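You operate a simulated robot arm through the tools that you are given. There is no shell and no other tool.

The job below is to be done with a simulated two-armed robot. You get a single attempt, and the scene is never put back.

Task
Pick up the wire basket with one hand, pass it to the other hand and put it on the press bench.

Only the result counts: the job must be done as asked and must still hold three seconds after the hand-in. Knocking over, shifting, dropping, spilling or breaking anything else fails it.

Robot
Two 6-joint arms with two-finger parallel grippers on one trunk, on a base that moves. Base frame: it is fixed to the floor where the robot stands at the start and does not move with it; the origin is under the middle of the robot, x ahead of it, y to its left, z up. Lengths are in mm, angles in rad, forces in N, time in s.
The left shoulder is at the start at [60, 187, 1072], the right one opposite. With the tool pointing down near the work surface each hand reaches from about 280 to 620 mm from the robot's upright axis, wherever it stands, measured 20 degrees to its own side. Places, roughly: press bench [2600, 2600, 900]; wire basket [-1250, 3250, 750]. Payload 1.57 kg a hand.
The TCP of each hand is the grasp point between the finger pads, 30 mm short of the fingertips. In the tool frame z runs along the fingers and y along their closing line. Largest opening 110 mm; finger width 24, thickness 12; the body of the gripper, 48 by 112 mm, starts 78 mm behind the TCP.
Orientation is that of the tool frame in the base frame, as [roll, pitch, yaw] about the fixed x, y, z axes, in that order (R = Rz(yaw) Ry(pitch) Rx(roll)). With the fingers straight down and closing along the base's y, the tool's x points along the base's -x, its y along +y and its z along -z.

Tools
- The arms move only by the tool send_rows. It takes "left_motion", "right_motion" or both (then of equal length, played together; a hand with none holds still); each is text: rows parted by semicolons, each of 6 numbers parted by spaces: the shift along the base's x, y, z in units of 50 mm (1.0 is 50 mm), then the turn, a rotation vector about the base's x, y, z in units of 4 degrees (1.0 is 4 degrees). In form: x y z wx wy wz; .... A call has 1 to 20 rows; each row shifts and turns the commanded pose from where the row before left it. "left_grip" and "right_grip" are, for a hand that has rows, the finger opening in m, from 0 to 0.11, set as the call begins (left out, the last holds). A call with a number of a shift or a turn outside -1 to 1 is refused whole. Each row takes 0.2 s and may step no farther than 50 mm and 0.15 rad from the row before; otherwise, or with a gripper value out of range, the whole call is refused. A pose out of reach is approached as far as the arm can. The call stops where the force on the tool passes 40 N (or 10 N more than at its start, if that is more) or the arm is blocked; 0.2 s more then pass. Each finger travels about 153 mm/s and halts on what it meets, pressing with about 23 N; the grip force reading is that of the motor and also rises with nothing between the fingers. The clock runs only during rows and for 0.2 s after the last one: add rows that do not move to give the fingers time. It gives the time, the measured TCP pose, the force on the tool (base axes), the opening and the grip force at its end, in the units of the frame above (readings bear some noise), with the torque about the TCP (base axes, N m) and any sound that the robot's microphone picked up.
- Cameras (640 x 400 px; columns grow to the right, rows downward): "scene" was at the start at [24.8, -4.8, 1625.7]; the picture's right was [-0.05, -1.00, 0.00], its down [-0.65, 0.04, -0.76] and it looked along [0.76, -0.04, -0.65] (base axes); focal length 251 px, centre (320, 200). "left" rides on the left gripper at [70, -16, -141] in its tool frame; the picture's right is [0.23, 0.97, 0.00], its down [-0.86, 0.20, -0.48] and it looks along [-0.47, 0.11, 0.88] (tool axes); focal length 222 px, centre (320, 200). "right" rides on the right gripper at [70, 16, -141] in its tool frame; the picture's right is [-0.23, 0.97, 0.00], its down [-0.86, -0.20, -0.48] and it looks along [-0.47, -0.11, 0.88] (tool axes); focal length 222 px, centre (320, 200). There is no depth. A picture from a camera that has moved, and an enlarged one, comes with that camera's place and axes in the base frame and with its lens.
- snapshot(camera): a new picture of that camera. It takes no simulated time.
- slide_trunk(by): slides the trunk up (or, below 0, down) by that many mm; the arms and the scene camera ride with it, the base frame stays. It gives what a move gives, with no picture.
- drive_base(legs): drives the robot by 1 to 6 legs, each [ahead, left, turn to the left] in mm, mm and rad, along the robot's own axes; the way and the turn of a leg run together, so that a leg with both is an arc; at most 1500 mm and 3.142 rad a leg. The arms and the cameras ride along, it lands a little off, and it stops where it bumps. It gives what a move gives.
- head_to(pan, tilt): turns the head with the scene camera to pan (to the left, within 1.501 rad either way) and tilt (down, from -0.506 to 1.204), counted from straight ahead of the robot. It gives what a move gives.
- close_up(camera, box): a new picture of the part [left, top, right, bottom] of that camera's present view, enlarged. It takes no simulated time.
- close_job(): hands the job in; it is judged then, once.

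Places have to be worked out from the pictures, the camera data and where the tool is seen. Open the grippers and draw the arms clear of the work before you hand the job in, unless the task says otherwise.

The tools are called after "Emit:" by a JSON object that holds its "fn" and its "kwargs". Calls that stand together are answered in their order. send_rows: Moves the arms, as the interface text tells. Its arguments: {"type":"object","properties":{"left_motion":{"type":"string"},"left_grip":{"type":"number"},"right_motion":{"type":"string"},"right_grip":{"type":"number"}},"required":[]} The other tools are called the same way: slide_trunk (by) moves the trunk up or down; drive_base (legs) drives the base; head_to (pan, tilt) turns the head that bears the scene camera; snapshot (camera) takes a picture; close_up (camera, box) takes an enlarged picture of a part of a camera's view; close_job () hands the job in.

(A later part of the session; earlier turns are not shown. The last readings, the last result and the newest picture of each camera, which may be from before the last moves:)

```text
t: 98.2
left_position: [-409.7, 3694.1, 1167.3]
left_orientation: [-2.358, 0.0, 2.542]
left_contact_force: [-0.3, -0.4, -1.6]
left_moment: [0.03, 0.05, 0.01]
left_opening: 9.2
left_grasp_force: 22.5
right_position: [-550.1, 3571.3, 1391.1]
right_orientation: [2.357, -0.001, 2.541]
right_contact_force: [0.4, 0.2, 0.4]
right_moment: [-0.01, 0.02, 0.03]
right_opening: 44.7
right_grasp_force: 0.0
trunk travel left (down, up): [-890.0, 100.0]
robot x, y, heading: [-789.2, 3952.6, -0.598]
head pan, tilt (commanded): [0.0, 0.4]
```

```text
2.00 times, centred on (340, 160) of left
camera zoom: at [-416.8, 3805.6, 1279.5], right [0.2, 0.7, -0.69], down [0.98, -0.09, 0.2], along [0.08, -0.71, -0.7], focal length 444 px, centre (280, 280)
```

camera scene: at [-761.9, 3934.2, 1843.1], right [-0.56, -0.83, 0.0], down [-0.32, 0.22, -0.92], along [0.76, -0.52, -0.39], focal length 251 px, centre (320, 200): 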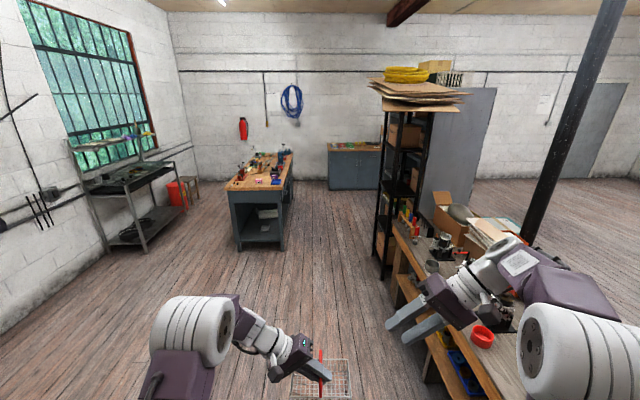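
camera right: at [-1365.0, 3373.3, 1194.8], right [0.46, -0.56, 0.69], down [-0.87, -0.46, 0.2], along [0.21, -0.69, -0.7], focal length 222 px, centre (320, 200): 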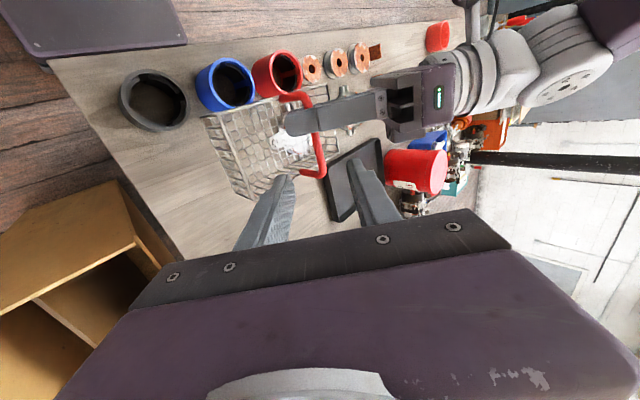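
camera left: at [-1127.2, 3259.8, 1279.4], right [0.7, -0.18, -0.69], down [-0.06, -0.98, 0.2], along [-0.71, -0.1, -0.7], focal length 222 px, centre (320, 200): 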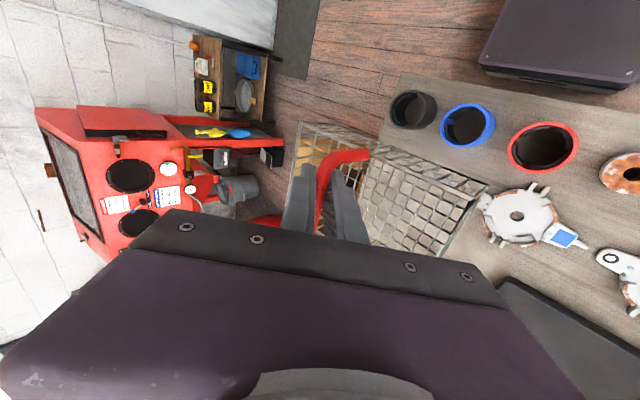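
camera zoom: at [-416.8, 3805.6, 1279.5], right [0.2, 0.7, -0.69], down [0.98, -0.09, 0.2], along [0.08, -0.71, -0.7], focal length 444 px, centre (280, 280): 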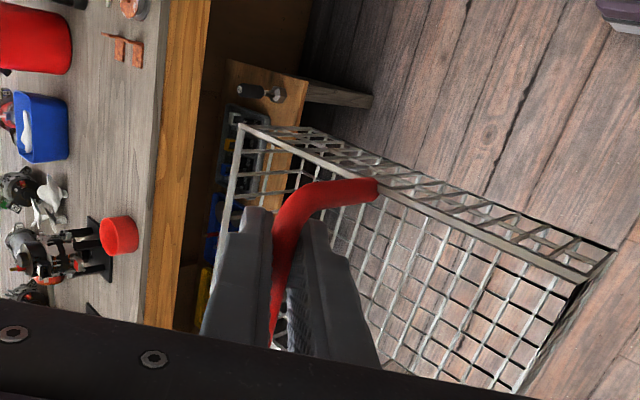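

The press bench's end is visible ahead-left with open floor in between. I drive diagonally to about 500 mm short of standing position at the bench's left end, keeping my heading, then look again.

Emit:
{"fn": "drive_base", "kwargs": {"legs": [[1300, 450, 0], [400, 250, 0]]}}

Emit:
{"fn": "head_to", "kwargs": {"pan": 0.0, "tilt": 0.6}}

Emit:
{"fn": "snapshot", "kwargs": {"camera": "scene"}}

```text
t: 107.4
left_position: [1363.8, 3297.5, 1167.8]
left_orientation: [-2.357, 0.004, 2.535]
left_contact_force: [-0.3, 0.6, -1.6]
left_moment: [0.0, 0.07, -0.02]
left_opening: 9.1
left_grasp_force: 23.2
right_position: [1221.1, 3176.9, 1392.9]
right_orientation: [2.355, 0.002, 2.534]
right_contact_force: [0.4, 0.2, -0.7]
right_moment: [-0.03, 0.03, -0.01]
right_opening: 45.1
right_grasp_force: 0.1
trunk travel left (down, up): [-890.0, 100.0]
robot x, y, heading: [990.0, 3561.1, -0.605]
head pan, tilt (commanded): [0.0, 0.4]
```

```text
t: 108.1
left_position: [1364.6, 3298.6, 1166.4]
left_orientation: [-2.357, 0.001, 2.533]
left_contact_force: [-1.0, 0.9, -1.8]
left_moment: [0.06, 0.01, 0.02]
left_opening: 9.3
left_grasp_force: 22.9
right_position: [1222.6, 3177.0, 1391.6]
right_orientation: [2.356, 0.0, 2.534]
right_contact_force: [0.9, 0.4, -0.3]
right_moment: [-0.02, -0.03, 0.01]
right_opening: 45.0
right_grasp_force: 0.1
trunk travel left (down, up): [-890.0, 100.0]
robot x, y, heading: [988.8, 3563.5, -0.608]
head pan, tilt (commanded): [0.0, 0.6]
```

```text
taken
camera scene: at [1011.6, 3543.8, 1825.0], right [-0.57, -0.82, 0.0], down [-0.46, 0.32, -0.83], along [0.68, -0.47, -0.56], focal length 251 px, centre (320, 200)
```

scene: 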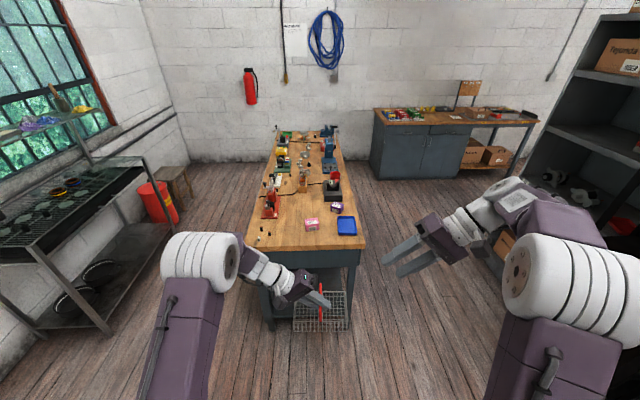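

Now I'm facing the bench's left end; I zoom in on the free area near the pink box.

Emit:
{"fn": "close_up", "kwargs": {"camera": "scene", "box": [230, 120, 390, 280]}}

Emit:
{"fn": "close_up", "kwargs": {"camera": "scene", "box": [235, 175, 375, 260]}}

```text
2.50 times, centred on (310, 200) of scene
camera zoom: at [1011.6, 3543.8, 1825.0], right [-0.57, -0.82, 0.0], down [-0.46, 0.32, -0.83], along [0.68, -0.47, -0.56], focal length 626 px, centre (345, 200)
```

zoom: 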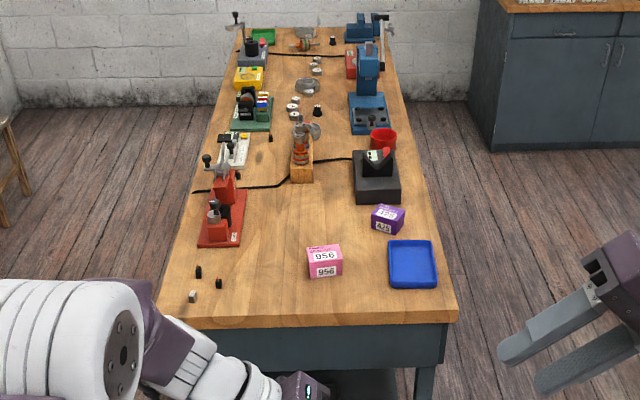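

```text
4.57 times, centred on (305, 218) of scene
camera zoom: at [1011.6, 3543.8, 1825.0], right [-0.57, -0.82, 0.0], down [-0.46, 0.32, -0.83], along [0.68, -0.47, -0.56], focal length 1145 px, centre (389, 120)
```

zoom: 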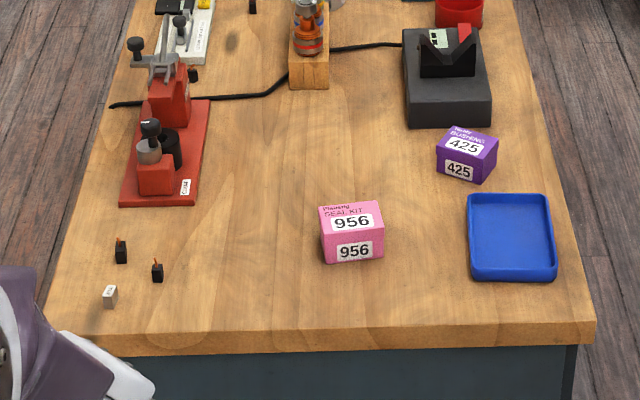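

The bench's near-left end has a free patch left of the pink box: about 180 mm wide, deep along the bench. The basket (163×101) fits best turned 90°, so I rotate the left hand 90° counter-clockwise about the vertical here in open space, moving it left as well.

Emit:
{"fn": "send_rows", "kwargs": {"left_motion": "0.074 0.107 0 0 0 0.978; 0.074 0.107 0 0 0 0.978; 0.074 0.107 0 0 0 0.978; 0.074 0.107 0 0 0 0.978; 0.074 0.107 0 0 0 0.978; 0.074 0.107 0 0 0 0.978; 0.074 0.107 0 0 0 0.978; 0.074 0.107 0 0 0 0.978; 0.074 0.107 0 0 0 0.978; 0.074 0.107 0 0 0 0.978; 0.074 0.107 0 0 0 0.978; 0 0 0 0 0 0", "left_grip": 0.0}}

Emit:
{"fn": "snapshot", "kwargs": {"camera": "scene"}}

```text
t: 110.7
left_position: [1405.4, 3355.3, 1166.7]
left_orientation: [-2.356, 0.0, -2.998]
left_contact_force: [0.7, -0.7, -1.0]
left_moment: [0.01, 0.01, 0.0]
left_opening: 9.1
left_grasp_force: 22.9
right_position: [1223.7, 3176.6, 1393.1]
right_orientation: [2.357, -0.001, 2.536]
right_contact_force: [0.3, -0.7, -0.2]
right_moment: [0.03, 0.01, 0.04]
right_opening: 44.9
right_grasp_force: 0.1
trunk travel left (down, up): [-890.0, 100.0]
robot x, y, heading: [991.2, 3563.1, -0.61]
head pan, tilt (commanded): [0.0, 0.6]
```

```text
taken
camera scene: at [1011.6, 3543.8, 1824.9], right [-0.57, -0.82, 0.0], down [-0.46, 0.32, -0.82], along [0.68, -0.47, -0.57], focal length 251 px, centre (320, 200)
```

scene: 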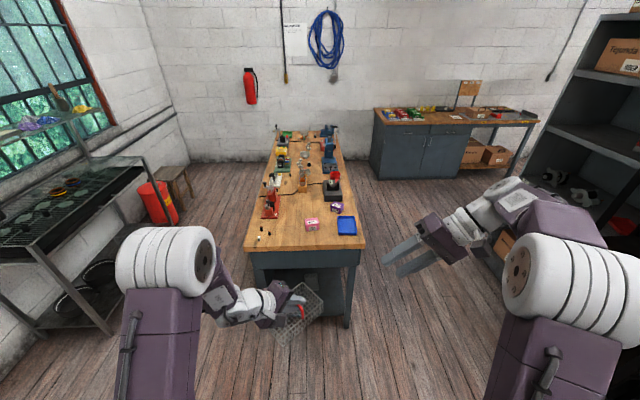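

The rotation is going fine (halfway, basket steady). I continue the second half.

Emit:
{"fn": "send_rows", "kwargs": {"left_motion": "0.074 0.107 0 0 0 0.978; 0.074 0.107 0 0 0 0.978; 0.074 0.107 0 0 0 0.978; 0.074 0.107 0 0 0 0.978; 0.074 0.107 0 0 0 0.978; 0.074 0.107 0 0 0 0.978; 0.074 0.107 0 0 0 0.978; 0.074 0.107 0 0 0 0.978; 0.074 0.107 0 0 0 0.978; 0.074 0.107 0 0 0 0.978; 0.074 0.107 0 0 0 0.978; 0.074 0.107 0 0 0 0.978; 0 0 0 0 0 0", "left_grip": 0.0}}

Emit:
{"fn": "snapshot", "kwargs": {"camera": "scene"}}

Emit:
{"fn": "snapshot", "kwargs": {"camera": "left"}}

Emit:
{"fn": "close_up", "kwargs": {"camera": "scene", "box": [200, 220, 360, 360]}}

```text
t: 113.5
left_position: [1506.6, 3481.4, 1191.8]
left_orientation: [-2.357, -0.009, -2.189]
left_contact_force: [0.3, -0.6, -1.7]
left_moment: [0.01, 0.0, 0.01]
left_opening: 9.0
left_grasp_force: 23.0
left hand out of reach, approached as far as the arm can: row 8, 9, 10, 11, 12
right_position: [1223.4, 3177.4, 1392.0]
right_orientation: [2.356, -0.001, 2.533]
right_contact_force: [0.4, 0.2, -1.0]
right_moment: [0.01, 0.01, 0.0]
right_opening: 44.8
right_grasp_force: 0.1
trunk travel left (down, up): [-890.0, 100.0]
robot x, y, heading: [989.2, 3562.1, -0.61]
head pan, tilt (commanded): [0.0, 0.6]
```

```text
taken
camera scene: at [1011.5, 3543.8, 1824.9], right [-0.57, -0.82, 0.0], down [-0.46, 0.32, -0.82], along [0.68, -0.47, -0.57], focal length 251 px, centre (320, 200)
```

scene: 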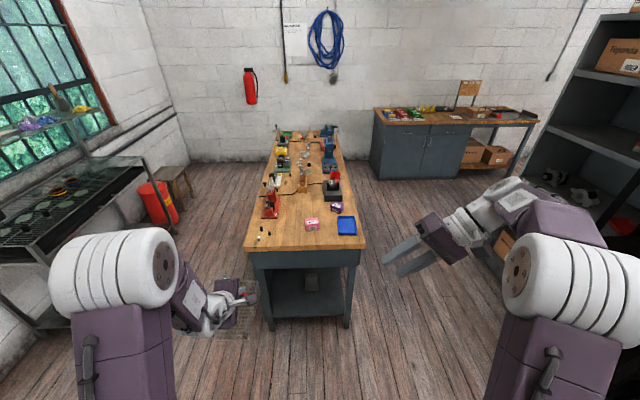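

```text
taken
camera left: at [1395.6, 3476.4, 1305.1], right [-0.7, 0.21, -0.69], down [0.11, 0.98, 0.19], along [0.71, 0.06, -0.7], focal length 222 px, centre (320, 200)
```

left: 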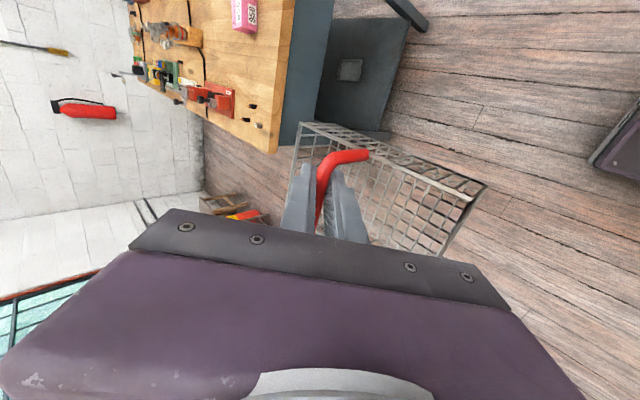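

```text
2.86 times, centred on (280, 290) of scene
camera zoom: at [1011.5, 3543.8, 1824.9], right [-0.57, -0.82, 0.0], down [-0.46, 0.32, -0.82], along [0.68, -0.47, -0.57], focal length 716 px, centre (434, -57)
```

zoom: 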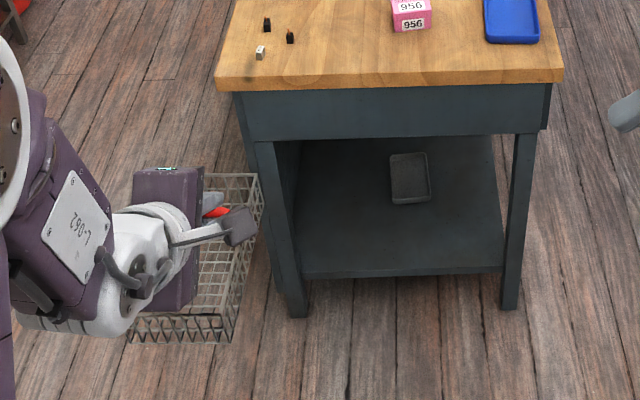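

The arm hit its reach limit near the body (hand pointing forward at short range). I first bring the commanded pose to where the hand actually is, then extend forward 100 mm where the pose should be reachable.

Emit:
{"fn": "send_rows", "kwargs": {"left_motion": "0.28 0.31 0.12 0 0 0; 0.28 0.31 0.12 0 0 0; 0.28 0.31 0.12 0 0 0; 0.28 0.31 0.12 0 0 0; 0.3 -0.21 0 0 0 0; 0.3 -0.21 0 0 0 0; 0.3 -0.21 0 0 0 0; 0.3 -0.21 0 0 0 0; 0 0 0 0 0 0", "left_grip": 0.0}}

Emit:
{"fn": "snapshot", "kwargs": {"camera": "scene"}}

```text
t: 115.5
left_position: [1624.0, 3502.5, 1215.8]
left_orientation: [-2.355, -0.001, -2.18]
left_contact_force: [-0.1, -0.1, -2.1]
left_moment: [-0.03, 0.03, -0.02]
left_opening: 9.4
left_grasp_force: 22.9
right_position: [1223.6, 3177.0, 1393.0]
right_orientation: [2.357, 0.0, 2.534]
right_contact_force: [0.4, 0.3, 0.2]
right_moment: [0.01, 0.01, 0.0]
right_opening: 45.3
right_grasp_force: 0.0
trunk travel left (down, up): [-890.0, 100.0]
robot x, y, heading: [989.1, 3563.4, -0.609]
head pan, tilt (commanded): [0.0, 0.6]
```

```text
taken
camera scene: at [1011.5, 3543.6, 1824.9], right [-0.57, -0.82, 0.0], down [-0.46, 0.32, -0.82], along [0.68, -0.47, -0.57], focal length 251 px, centre (320, 200)
```

scene: 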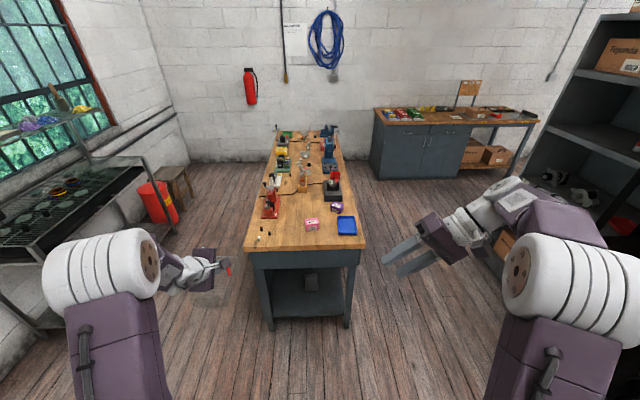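

The hand is now at 556 ahead, 312 left, fully in reach with the desired orientation. I move it 160 mm to the right toward the planned carrying position.

Emit:
{"fn": "send_rows", "kwargs": {"left_motion": "-0.304 -0.438 0 0 0 0; -0.304 -0.438 0 0 0 0; -0.304 -0.438 0 0 0 0; -0.304 -0.438 0 0 0 0; -0.304 -0.438 0 0 0 0; -0.304 -0.438 0 0 0 0; 0 0 0 0 0 0", "left_grip": 0.0}}

Emit:
{"fn": "snapshot", "kwargs": {"camera": "scene"}}

Emit:
{"fn": "snapshot", "kwargs": {"camera": "left"}}

```text
t: 117.1
left_position: [1566.4, 3399.6, 1233.7]
left_orientation: [-2.361, -0.013, -2.194]
left_contact_force: [0.1, -0.3, -1.1]
left_moment: [0.0, 0.04, 0.05]
left_opening: 9.4
left_grasp_force: 22.7
left hand out of reach, approached as far as the arm can: row 4, 5, 6
right_position: [1223.6, 3177.0, 1392.5]
right_orientation: [2.356, -0.001, 2.535]
right_contact_force: [-0.4, -0.8, -0.8]
right_moment: [0.03, 0.0, -0.04]
right_opening: 45.0
right_grasp_force: 0.1
trunk travel left (down, up): [-890.0, 100.0]
robot x, y, heading: [989.0, 3562.4, -0.607]
head pan, tilt (commanded): [0.0, 0.6]
```

```text
taken
camera scene: at [1011.4, 3543.7, 1824.9], right [-0.57, -0.82, 0.0], down [-0.46, 0.32, -0.82], along [0.68, -0.47, -0.57], focal length 251 px, centre (320, 200)
```

scene: 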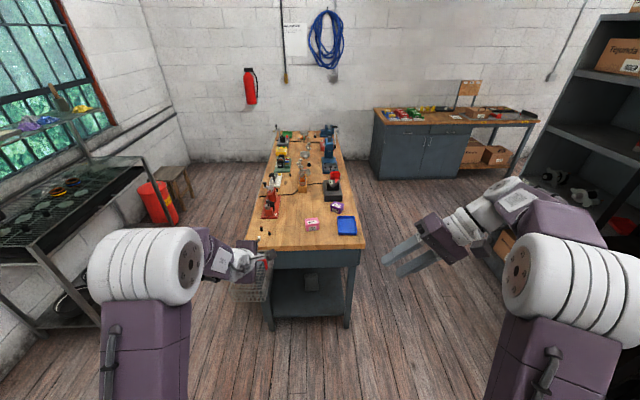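

```text
taken
camera left: at [1455.3, 3394.1, 1347.2], right [-0.7, 0.21, -0.68], down [0.11, 0.98, 0.19], along [0.7, 0.06, -0.71], focal length 222 px, centre (320, 200)
```

left: 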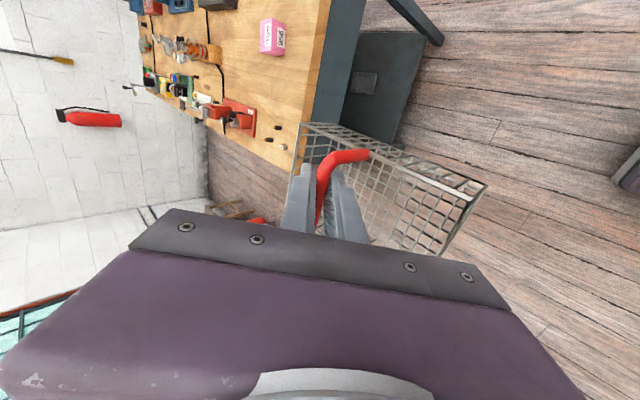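

The arm can hold this orientation only when the hand is in line with its shoulder (left ≥195 mm), so I'll position the basket with the base instead. I shift the hand 20 mm left for margin and drive 400 mm ahead and 64 mm right, then re-measure.

Emit:
{"fn": "send_rows", "kwargs": {"left_motion": "0.228 0.328 0 0 0 0; 0 0 0 0 0 0", "left_grip": 0.0}}

Emit:
{"fn": "drive_base", "kwargs": {"legs": [[400, -64, 0]]}}

Emit:
{"fn": "head_to", "kwargs": {"pan": 0.1, "tilt": 0.9}}

Emit:
{"fn": "snapshot", "kwargs": {"camera": "scene"}}

Emit:
{"fn": "snapshot", "kwargs": {"camera": "left"}}

Emit:
{"fn": "snapshot", "kwargs": {"camera": "right"}}

```text
t: 117.7
left_position: [1576.6, 3414.2, 1234.8]
left_orientation: [-2.354, 0.001, -2.18]
left_contact_force: [-0.2, 0.4, -2.2]
left_moment: [-0.03, 0.04, -0.02]
left_opening: 9.4
left_grasp_force: 22.9
right_position: [1223.7, 3177.2, 1391.5]
right_orientation: [2.358, 0.002, 2.534]
right_contact_force: [-0.7, -0.6, -0.1]
right_moment: [0.02, 0.02, 0.0]
right_opening: 45.0
right_grasp_force: 0.1
trunk travel left (down, up): [-890.0, 100.0]
robot x, y, heading: [985.9, 3560.9, -0.607]
head pan, tilt (commanded): [0.0, 0.6]
```

```text
t: 120.2
left_position: [1869.6, 3139.1, 1235.4]
left_orientation: [-2.355, -0.001, -2.171]
left_contact_force: [0.3, -0.4, -1.1]
left_moment: [0.0, 0.07, -0.02]
left_opening: 9.1
left_grasp_force: 22.9
right_position: [1519.9, 2900.5, 1391.8]
right_orientation: [2.357, 0.002, 2.54]
right_contact_force: [0.0, -0.1, -0.1]
right_moment: [0.0, -0.02, 0.01]
right_opening: 45.4
right_grasp_force: 0.1
trunk travel left (down, up): [-890.0, 100.0]
robot x, y, heading: [1283.5, 3280.6, -0.602]
head pan, tilt (commanded): [0.0, 0.6]
```

```text
t: 121.0
left_position: [1872.9, 3137.7, 1234.6]
left_orientation: [-2.357, 0.001, -2.174]
left_contact_force: [-0.2, -0.1, -2.0]
left_moment: [-0.01, 0.01, -0.02]
left_opening: 9.1
left_grasp_force: 22.9
right_position: [1521.2, 2898.3, 1391.5]
right_orientation: [2.356, 0.0, 2.542]
right_contact_force: [0.4, -0.9, 0.3]
right_moment: [-0.02, -0.01, -0.01]
right_opening: 45.0
right_grasp_force: 0.0
trunk travel left (down, up): [-890.0, 100.0]
robot x, y, heading: [1284.2, 3282.0, -0.604]
head pan, tilt (commanded): [0.099, 0.901]
```

```text
taken
camera scene: at [1300.0, 3277.7, 1800.2], right [-0.48, -0.88, 0.0], down [-0.69, 0.38, -0.62], along [0.54, -0.3, -0.78], focal length 251 px, centre (320, 200)
```

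scene: 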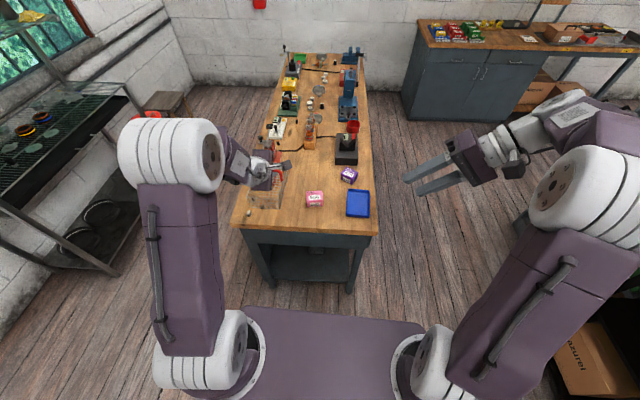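

```text
taken
camera left: at [1760.7, 3129.6, 1346.1], right [-0.7, 0.2, -0.69], down [0.09, 0.98, 0.2], along [0.71, 0.08, -0.7], focal length 222 px, centre (320, 200)
```

left: 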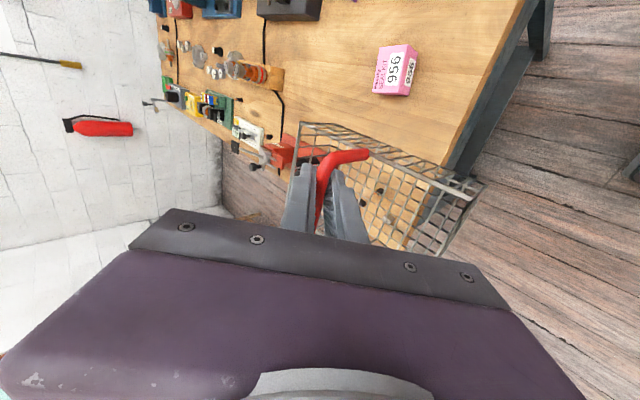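

```text
taken
camera right: at [1413.5, 2865.0, 1504.1], right [0.58, 0.44, 0.69], down [0.43, -0.88, 0.2], along [0.69, 0.19, -0.7], focal length 222 px, centre (320, 200)
```

right: 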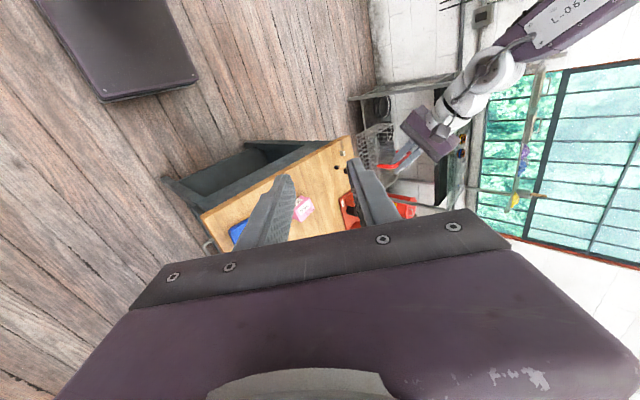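

The basket now hovers at the bench's end, too far left still it seems. I zoom in from the scene and left cameras to re-measure the free patch.

Emit:
{"fn": "close_up", "kwargs": {"camera": "scene", "box": [225, 110, 385, 250]}}

Emit:
{"fn": "close_up", "kwargs": {"camera": "left", "box": [200, 20, 520, 240]}}

Emit:
{"fn": "close_up", "kwargs": {"camera": "right", "box": [180, 110, 420, 260]}}

```text
2.86 times, centred on (305, 180) of scene
camera zoom: at [1300.0, 3277.7, 1800.2], right [-0.48, -0.88, 0.0], down [-0.69, 0.38, -0.62], along [0.54, -0.3, -0.78], focal length 716 px, centre (363, 257)
```

zoom: 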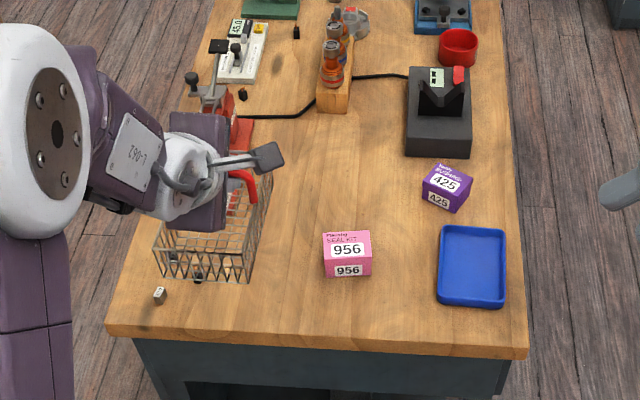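

```text
1.82 times, centred on (360, 130) of left
camera zoom: at [1760.7, 3129.6, 1346.1], right [-0.7, 0.2, -0.69], down [0.09, 0.98, 0.2], along [0.71, 0.08, -0.7], focal length 404 px, centre (247, 327)
```

zoom: 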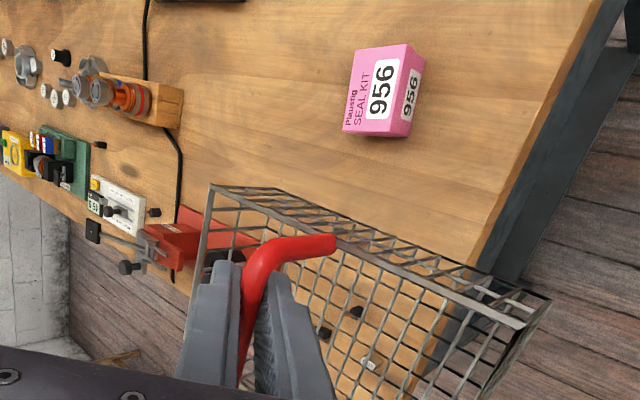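

```text
2.67 times, centred on (300, 185) of right
camera zoom: at [1413.5, 2865.0, 1504.1], right [0.58, 0.44, 0.69], down [0.43, -0.88, 0.2], along [0.69, 0.19, -0.7], focal length 592 px, centre (373, 240)
```

zoom: 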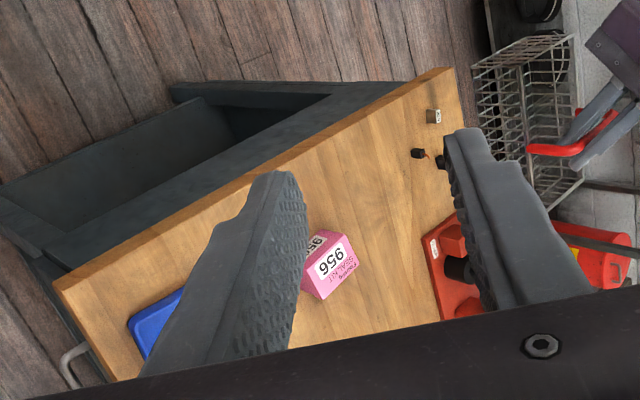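

Triangulating from three cameras: bench top z≈882, free patch centred about (1990, 3073) between the black caps/red tool and the pink box (≈175 mm wide). The basket centre is now at about (1886, 3157), so I drive 133 mm ahead and 10 mm right while still high above everything.

Emit:
{"fn": "drive_base", "kwargs": {"legs": [[133, -10, 0]]}}

Emit:
{"fn": "snapshot", "kwargs": {"camera": "scene"}}

Emit:
{"fn": "close_up", "kwargs": {"camera": "scene", "box": [215, 120, 395, 260]}}

Emit:
{"fn": "close_up", "kwargs": {"camera": "left", "box": [200, 20, 520, 240]}}

Emit:
{"fn": "close_up", "kwargs": {"camera": "right", "box": [180, 110, 480, 280]}}

```text
t: 122.3
left_position: [1970.9, 3059.9, 1235.8]
left_orientation: [-2.354, 0.0, -2.171]
left_contact_force: [0.0, 0.0, -1.5]
left_moment: [-0.03, 0.03, 0.0]
left_opening: 9.2
left_grasp_force: 22.8
right_position: [1619.7, 2818.9, 1393.7]
right_orientation: [2.357, 0.003, 2.543]
right_contact_force: [-0.3, 0.1, -0.6]
right_moment: [-0.04, -0.03, -0.03]
right_opening: 45.0
right_grasp_force: 0.1
trunk travel left (down, up): [-890.0, 100.0]
robot x, y, heading: [1385.8, 3199.1, -0.602]
head pan, tilt (commanded): [0.099, 0.901]
```

```text
taken
camera scene: at [1397.2, 3199.6, 1800.2], right [-0.48, -0.88, 0.0], down [-0.69, 0.38, -0.62], along [0.55, -0.3, -0.78], focal length 251 px, centre (320, 200)
```

scene: 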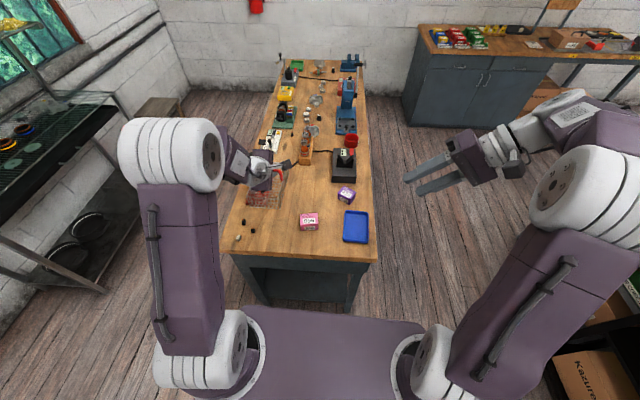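

```text
2.86 times, centred on (305, 190) of scene
camera zoom: at [1397.2, 3199.6, 1800.2], right [-0.48, -0.88, 0.0], down [-0.69, 0.38, -0.62], along [0.55, -0.3, -0.78], focal length 716 px, centre (363, 229)
```

zoom: 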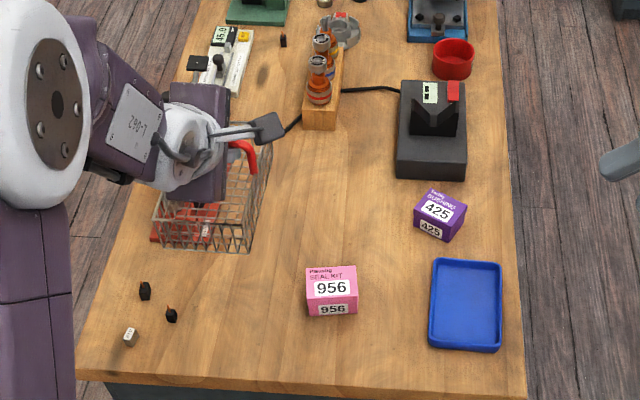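

```text
1.82 times, centred on (360, 130) of left
camera zoom: at [1859.2, 3051.4, 1347.6], right [-0.7, 0.2, -0.69], down [0.09, 0.98, 0.2], along [0.71, 0.08, -0.7], focal length 404 px, centre (247, 327)
```

zoom: 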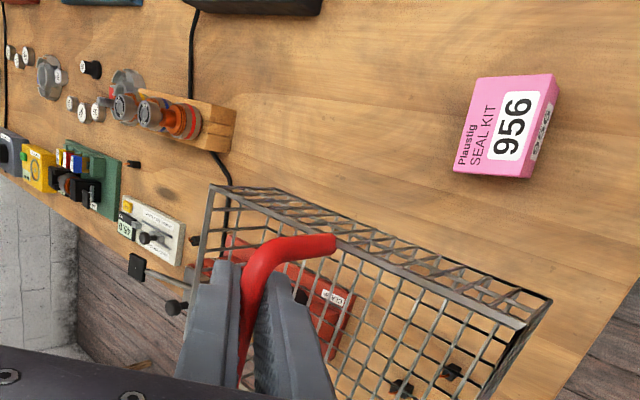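

```text
2.13 times, centred on (330, 195) of right
camera zoom: at [1512.1, 2786.5, 1505.4], right [0.57, 0.44, 0.69], down [0.44, -0.88, 0.2], along [0.69, 0.18, -0.7], focal length 474 px, centre (299, 211)
```

zoom: 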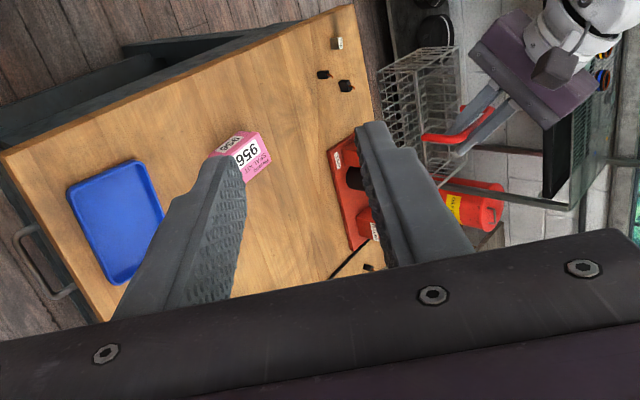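

Positions check out: the basket centre (≈1984, 3079) is over the free patch with ~35 mm lateral margins. I lower the trunk 170 mm, which should leave the basket's bottom about 65 mm above the bench, and check.

Emit:
{"fn": "slide_trunk", "kwargs": {"by": -170}}

Emit:
{"fn": "snapshot", "kwargs": {"camera": "scene"}}

Emit:
{"fn": "close_up", "kwargs": {"camera": "scene", "box": [200, 120, 360, 260]}}

Emit:
{"fn": "close_up", "kwargs": {"camera": "left", "box": [200, 20, 520, 240]}}

Emit:
{"fn": "close_up", "kwargs": {"camera": "right", "box": [180, 60, 480, 250]}}

```text
t: 124.2
left_position: [1973.8, 3057.5, 1064.1]
left_orientation: [-2.356, 0.0, -2.171]
left_contact_force: [0.9, 0.1, -1.4]
left_moment: [-0.06, 0.04, -0.01]
left_opening: 9.2
left_grasp_force: 23.6
right_position: [1622.2, 2817.4, 1222.6]
right_orientation: [2.355, 0.001, 2.544]
right_contact_force: [-1.2, -0.3, -0.2]
right_moment: [-0.02, 0.03, 0.0]
right_opening: 45.1
right_grasp_force: 0.1
trunk travel left (down, up): [-720.0, 270.0]
robot x, y, heading: [1385.8, 3198.2, -0.598]
head pan, tilt (commanded): [0.099, 0.901]
```

```text
taken
camera scene: at [1400.7, 3196.8, 1630.2], right [-0.48, -0.88, 0.0], down [-0.69, 0.38, -0.62], along [0.54, -0.3, -0.78], focal length 251 px, centre (320, 200)
```

scene: 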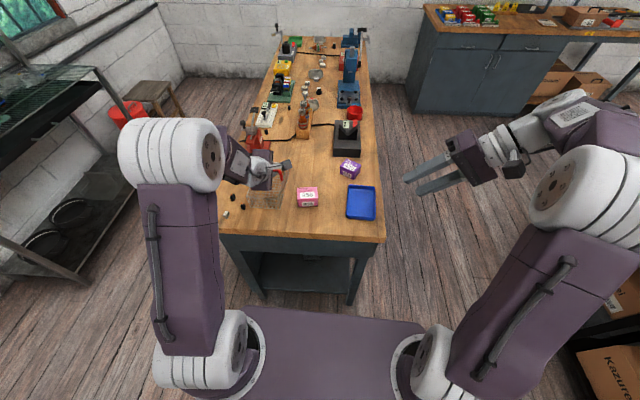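

```text
2.86 times, centred on (280, 190) of scene
camera zoom: at [1400.7, 3196.8, 1630.2], right [-0.48, -0.88, 0.0], down [-0.69, 0.38, -0.62], along [0.54, -0.3, -0.78], focal length 716 px, centre (434, 229)
```

zoom: 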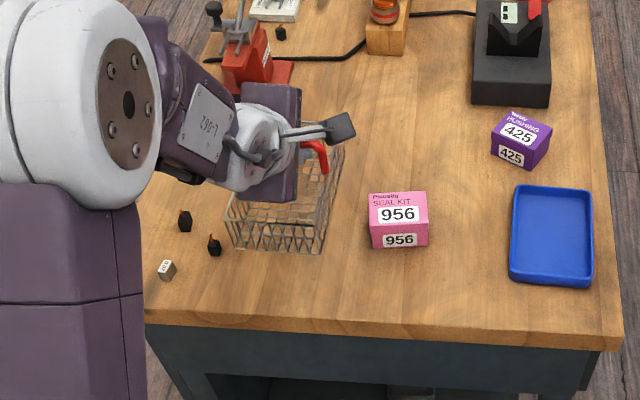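

```text
1.82 times, centred on (360, 130) of left
camera zoom: at [1861.8, 3049.3, 1176.4], right [-0.7, 0.2, -0.69], down [0.09, 0.98, 0.2], along [0.71, 0.08, -0.7], focal length 404 px, centre (247, 327)
```

zoom: 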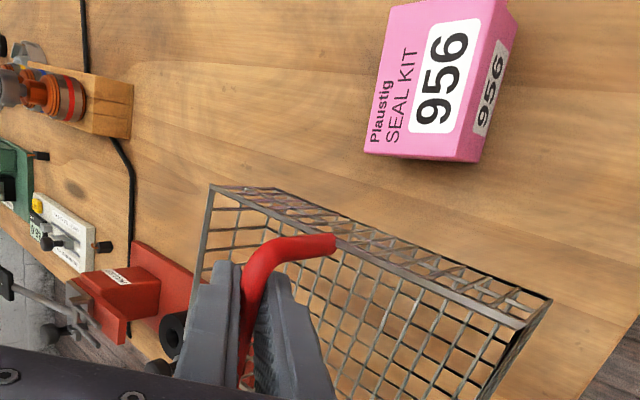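

```text
2.11 times, centred on (330, 155) of right
camera zoom: at [1515.0, 2784.2, 1334.4], right [0.58, 0.44, 0.69], down [0.44, -0.88, 0.2], along [0.69, 0.19, -0.7], focal length 468 px, centre (299, 295)
```

zoom: 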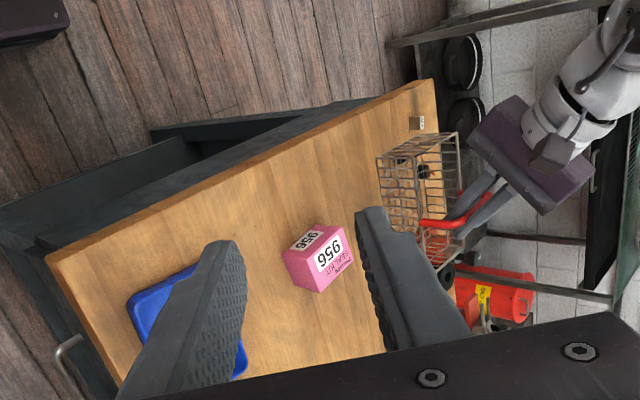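

Basket still has clear space around it; bottom expected at z≈946. I lower the trunk another 35 mm and look from the sides to judge the remaining gap.

Emit:
{"fn": "slide_trunk", "kwargs": {"by": -35}}

Emit:
{"fn": "close_up", "kwargs": {"camera": "scene", "box": [210, 130, 330, 250]}}

Emit:
{"fn": "close_up", "kwargs": {"camera": "right", "box": [330, 60, 450, 180]}}

Emit:
{"fn": "close_up", "kwargs": {"camera": "left", "box": [200, 60, 520, 260]}}

```text
t: 125.0
left_position: [1971.7, 3057.9, 1030.0]
left_orientation: [-2.357, 0.001, -2.17]
left_contact_force: [0.1, -0.3, -1.6]
left_moment: [-0.05, 0.01, 0.0]
left_opening: 9.3
left_grasp_force: 23.2
right_position: [1620.7, 2817.7, 1186.9]
right_orientation: [2.357, 0.001, 2.544]
right_contact_force: [-0.3, -0.2, -0.2]
right_moment: [0.02, 0.0, -0.04]
right_opening: 45.0
right_grasp_force: 0.3
trunk travel left (down, up): [-685.0, 305.0]
robot x, y, heading: [1381.1, 3199.7, -0.598]
head pan, tilt (commanded): [0.099, 0.901]
```

```text
3.33 times, centred on (270, 190) of scene
camera zoom: at [1400.3, 3197.2, 1595.1], right [-0.48, -0.88, 0.0], down [-0.69, 0.38, -0.62], along [0.55, -0.3, -0.78], focal length 835 px, centre (487, 233)
```

zoom: 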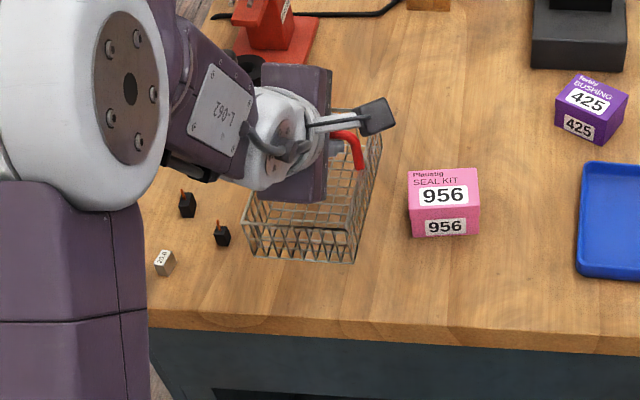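

```text
3.33 times, centred on (390, 120) of right
camera zoom: at [1514.6, 2784.4, 1299.5], right [0.58, 0.44, 0.69], down [0.44, -0.88, 0.2], along [0.69, 0.19, -0.7], focal length 740 px, centre (87, 467)
```

zoom: 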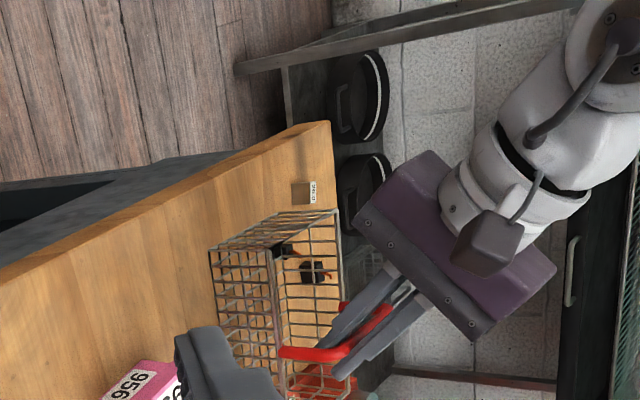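

```text
2.00 times, centred on (360, 160) of left
camera zoom: at [1861.4, 3049.6, 1141.5], right [-0.7, 0.2, -0.69], down [0.09, 0.98, 0.2], along [0.71, 0.08, -0.7], focal length 444 px, centre (240, 280)
```

zoom: 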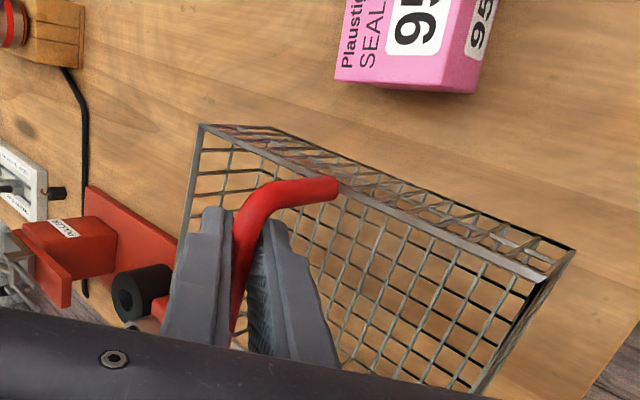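

Margins to the black cap (~28 mm) and the pink box look good. I now lower with the arm in 4 mm steps, watching for contact.

Emit:
{"fn": "send_rows", "kwargs": {"left_motion": "0 0 -0.08 0 0 0; 0 0 -0.08 0 0 0; 0 0 -0.08 0 0 0; 0 0 -0.08 0 0 0; 0 0 -0.08 0 0 0; 0 0 0 0 0 0", "left_grip": 0.0}}

Emit:
{"fn": "close_up", "kwargs": {"camera": "scene", "box": [210, 130, 330, 250]}}

Emit:
{"fn": "close_up", "kwargs": {"camera": "right", "box": [330, 60, 450, 180]}}

```text
t: 126.4
left_position: [1973.6, 3060.0, 1010.1]
left_orientation: [-2.359, -0.004, -2.174]
left_contact_force: [0.2, -0.8, -1.6]
left_moment: [0.0, 0.02, 0.02]
left_opening: 9.2
left_grasp_force: 23.2
right_position: [1622.0, 2817.1, 1187.0]
right_orientation: [2.356, -0.002, 2.542]
right_contact_force: [0.3, -0.3, -0.6]
right_moment: [-0.02, 0.03, -0.01]
right_opening: 45.1
right_grasp_force: 0.1
trunk travel left (down, up): [-685.0, 305.0]
robot x, y, heading: [1381.3, 3198.9, -0.6]
head pan, tilt (commanded): [0.099, 0.901]
```

```text
3.33 times, centred on (270, 190) of scene
camera zoom: at [1400.5, 3196.9, 1595.1], right [-0.48, -0.88, 0.0], down [-0.69, 0.38, -0.62], along [0.54, -0.3, -0.78], focal length 835 px, centre (487, 233)
```

zoom: 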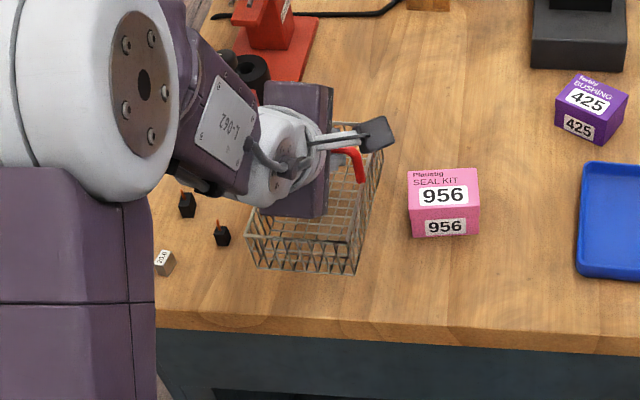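

```text
3.33 times, centred on (390, 120) of right
camera zoom: at [1514.8, 2784.3, 1299.4], right [0.58, 0.44, 0.69], down [0.44, -0.88, 0.2], along [0.69, 0.19, -0.7], focal length 740 px, centre (87, 467)
```

zoom: 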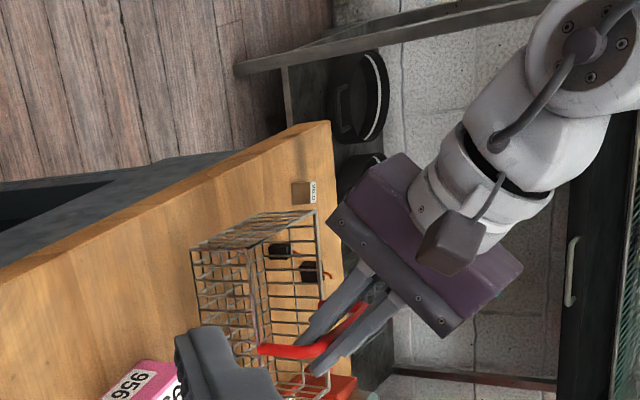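

No contact yet at TCP z=1010. I continue in 2.5 mm steps.

Emit:
{"fn": "send_rows", "kwargs": {"left_motion": "0 0 -0.05 0 0 0; 0 0 -0.05 0 0 0; 0 0 -0.05 0 0 0; 0 0 0 0 0 0", "left_grip": 0.0}}

```text
t: 127.4
left_position: [1974.3, 3059.2, 1002.6]
left_orientation: [-2.358, -0.007, -2.178]
left_contact_force: [0.2, 0.4, -2.1]
left_moment: [-0.06, 0.0, 0.01]
left_opening: 9.2
left_grasp_force: 22.8
right_position: [1621.0, 2817.5, 1187.4]
right_orientation: [2.356, -0.001, 2.542]
right_contact_force: [0.6, 0.8, -0.5]
right_moment: [-0.02, 0.02, 0.03]
right_opening: 45.0
right_grasp_force: 0.0
trunk travel left (down, up): [-685.0, 305.0]
robot x, y, heading: [1383.3, 3202.5, -0.602]
head pan, tilt (commanded): [0.099, 0.901]
```

Still no contact at z≈1002.6 (force just the basket's weight). I continue lowering in 2 mm steps.

Emit:
{"fn": "send_rows", "kwargs": {"left_motion": "0 0 -0.04 0 0 0; 0 0 -0.04 0 0 0; 0 0 -0.04 0 0 0; 0 0 0 0 0 0", "left_grip": 0.0}}

Emit:
{"fn": "close_up", "kwargs": {"camera": "scene", "box": [210, 130, 330, 250]}}

Emit:
{"fn": "close_up", "kwargs": {"camera": "right", "box": [330, 60, 450, 180]}}

```text
t: 128.4
left_position: [1974.4, 3060.0, 996.4]
left_orientation: [-2.36, -0.007, -2.178]
left_contact_force: [0.2, 0.3, -2.2]
left_moment: [-0.05, 0.02, -0.02]
left_opening: 9.1
left_grasp_force: 23.1
left hand out of reach, approached as far as the arm can: row 3
right_position: [1621.2, 2817.4, 1186.8]
right_orientation: [2.356, 0.0, 2.541]
right_contact_force: [-0.5, -0.5, 0.6]
right_moment: [0.0, 0.02, 0.0]
right_opening: 44.9
right_grasp_force: 0.0
trunk travel left (down, up): [-685.0, 305.0]
robot x, y, heading: [1380.9, 3200.2, -0.598]
head pan, tilt (commanded): [0.099, 0.901]
```

```text
3.33 times, centred on (270, 190) of scene
camera zoom: at [1400.5, 3196.9, 1595.1], right [-0.48, -0.88, 0.0], down [-0.69, 0.38, -0.62], along [0.54, -0.3, -0.78], focal length 835 px, centre (487, 233)
```

zoom: 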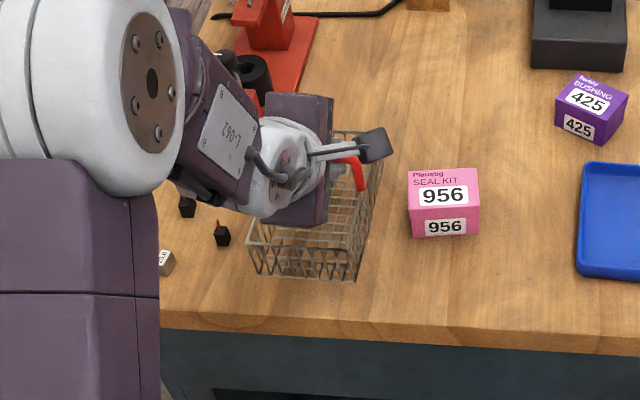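

```text
3.33 times, centred on (390, 120) of right
camera zoom: at [1514.8, 2784.3, 1299.4], right [0.58, 0.44, 0.69], down [0.44, -0.88, 0.2], along [0.69, 0.19, -0.7], focal length 740 px, centre (87, 467)
```

zoom: 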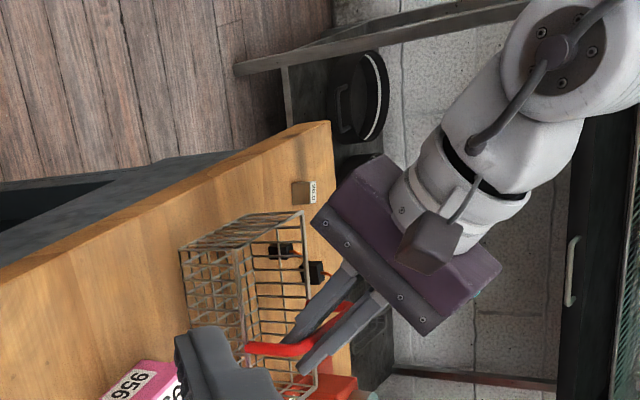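

The arm reached its downward limit, so I continue with small trunk steps of 3 mm, watching the force.

Emit:
{"fn": "slide_trunk", "kwargs": {"by": -3}}

Emit:
{"fn": "slide_trunk", "kwargs": {"by": -3}}

```text
t: 128.9
left_position: [1975.3, 3059.0, 994.4]
left_orientation: [-2.359, -0.007, -2.178]
left_contact_force: [-0.6, -0.5, -1.4]
left_moment: [-0.04, -0.01, -0.03]
left_opening: 8.9
left_grasp_force: 23.4
right_position: [1622.2, 2817.5, 1183.9]
right_orientation: [2.355, -0.001, 2.543]
right_contact_force: [0.6, -0.4, 0.2]
right_moment: [0.01, 0.02, 0.02]
right_opening: 45.0
right_grasp_force: 0.1
trunk travel left (down, up): [-682.0, 308.0]
robot x, y, heading: [1381.7, 3199.5, -0.602]
head pan, tilt (commanded): [0.099, 0.901]
```

```text
t: 129.5
left_position: [1974.8, 3059.7, 990.6]
left_orientation: [-2.359, -0.005, -2.179]
left_contact_force: [-0.1, 1.2, -2.0]
left_moment: [-0.03, 0.01, 0.01]
left_opening: 9.2
left_grasp_force: 22.8
right_position: [1621.8, 2817.2, 1181.2]
right_orientation: [2.358, 0.0, 2.542]
right_contact_force: [0.0, -0.3, -0.2]
right_moment: [-0.03, -0.01, 0.0]
right_opening: 45.1
right_grasp_force: 0.2
trunk travel left (down, up): [-679.0, 311.0]
robot x, y, heading: [1385.6, 3201.2, -0.605]
head pan, tilt (commanded): [0.099, 0.901]
```

No contact at 990.6 yet. Two more 3 mm steps, checking the view.

Emit:
{"fn": "slide_trunk", "kwargs": {"by": -3}}

Emit:
{"fn": "slide_trunk", "kwargs": {"by": -3}}

Emit:
{"fn": "close_up", "kwargs": {"camera": "scene", "box": [230, 150, 320, 240]}}

Emit:
{"fn": "close_up", "kwargs": {"camera": "right", "box": [330, 80, 430, 180]}}

```text
t: 130.0
left_position: [1974.8, 3060.1, 987.6]
left_orientation: [-2.361, -0.007, -2.18]
left_contact_force: [0.0, -0.6, -1.5]
left_moment: [-0.06, 0.01, 0.01]
left_opening: 9.1
left_grasp_force: 23.1
right_position: [1621.0, 2816.3, 1178.0]
right_orientation: [2.356, 0.0, 2.544]
right_contact_force: [-0.3, -0.4, 0.5]
right_moment: [0.01, -0.01, -0.03]
right_opening: 45.3
right_grasp_force: 0.0
trunk travel left (down, up): [-676.0, 314.0]
robot x, y, heading: [1380.2, 3200.6, -0.601]
head pan, tilt (commanded): [0.099, 0.901]
```

```text
t: 130.5
left_position: [1974.4, 3059.9, 985.2]
left_orientation: [-2.358, -0.008, -2.178]
left_contact_force: [-0.1, -0.2, -0.6]
left_moment: [-0.01, 0.01, 0.02]
left_opening: 9.5
left_grasp_force: 22.8
right_position: [1621.0, 2817.5, 1175.2]
right_orientation: [2.357, 0.002, 2.543]
right_contact_force: [0.1, 0.1, 0.1]
right_moment: [-0.01, 0.0, -0.02]
right_opening: 45.2
right_grasp_force: 0.2
trunk travel left (down, up): [-673.0, 317.0]
robot x, y, heading: [1382.6, 3201.1, -0.6]
head pan, tilt (commanded): [0.099, 0.901]
```

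```text
4.44 times, centred on (275, 195) of scene
camera zoom: at [1400.7, 3196.8, 1583.1], right [-0.48, -0.88, 0.0], down [-0.69, 0.38, -0.62], along [0.54, -0.3, -0.78], focal length 1114 px, centre (520, 222)
```

zoom: 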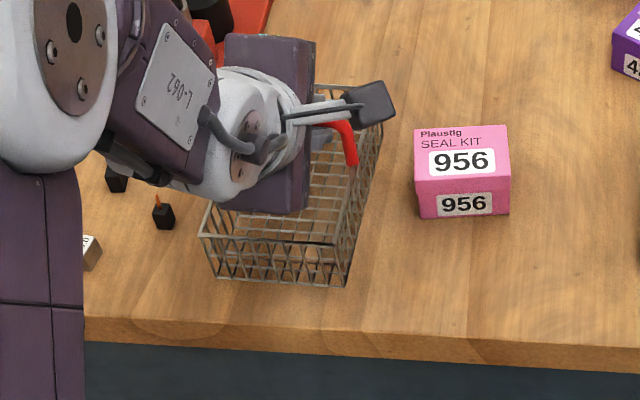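

```text
4.00 times, centred on (380, 130) of right
camera zoom: at [1514.9, 2784.2, 1287.3], right [0.58, 0.44, 0.69], down [0.44, -0.88, 0.2], along [0.69, 0.19, -0.7], focal length 888 px, centre (80, 480)
```

zoom: 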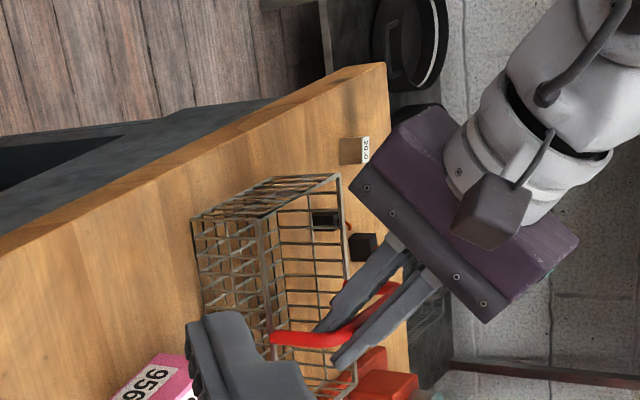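

The force dropped to −0.6 N — maybe the first touch. Two more 2 mm steps.

Emit:
{"fn": "slide_trunk", "kwargs": {"by": -2}}

Emit:
{"fn": "slide_trunk", "kwargs": {"by": -2}}

```text
t: 131.0
left_position: [1974.2, 3060.6, 983.1]
left_orientation: [-2.359, -0.007, -2.178]
left_contact_force: [0.3, -0.2, -1.4]
left_moment: [-0.06, 0.05, 0.0]
left_opening: 9.2
left_grasp_force: 23.0
right_position: [1621.9, 2817.3, 1172.8]
right_orientation: [2.357, 0.0, 2.541]
right_contact_force: [-0.3, 0.2, -0.5]
right_moment: [0.04, 0.04, -0.02]
right_opening: 44.7
right_grasp_force: 0.1
trunk travel left (down, up): [-671.0, 319.0]
robot x, y, heading: [1383.2, 3194.7, -0.6]
head pan, tilt (commanded): [0.099, 0.901]
```

```text
t: 131.5
left_position: [1975.0, 3060.5, 981.4]
left_orientation: [-2.357, -0.006, -2.177]
left_contact_force: [-0.9, 0.2, 3.6]
left_moment: [0.21, -0.17, 0.16]
left_opening: 9.2
left_grasp_force: 22.6
right_position: [1620.1, 2817.3, 1171.6]
right_orientation: [2.356, 0.002, 2.543]
right_contact_force: [0.2, 0.5, 0.6]
right_moment: [0.02, 0.0, -0.02]
right_opening: 45.2
right_grasp_force: 0.1
trunk travel left (down, up): [-669.0, 321.0]
robot x, y, heading: [1382.8, 3194.9, -0.598]
head pan, tilt (commanded): [0.099, 0.901]
```

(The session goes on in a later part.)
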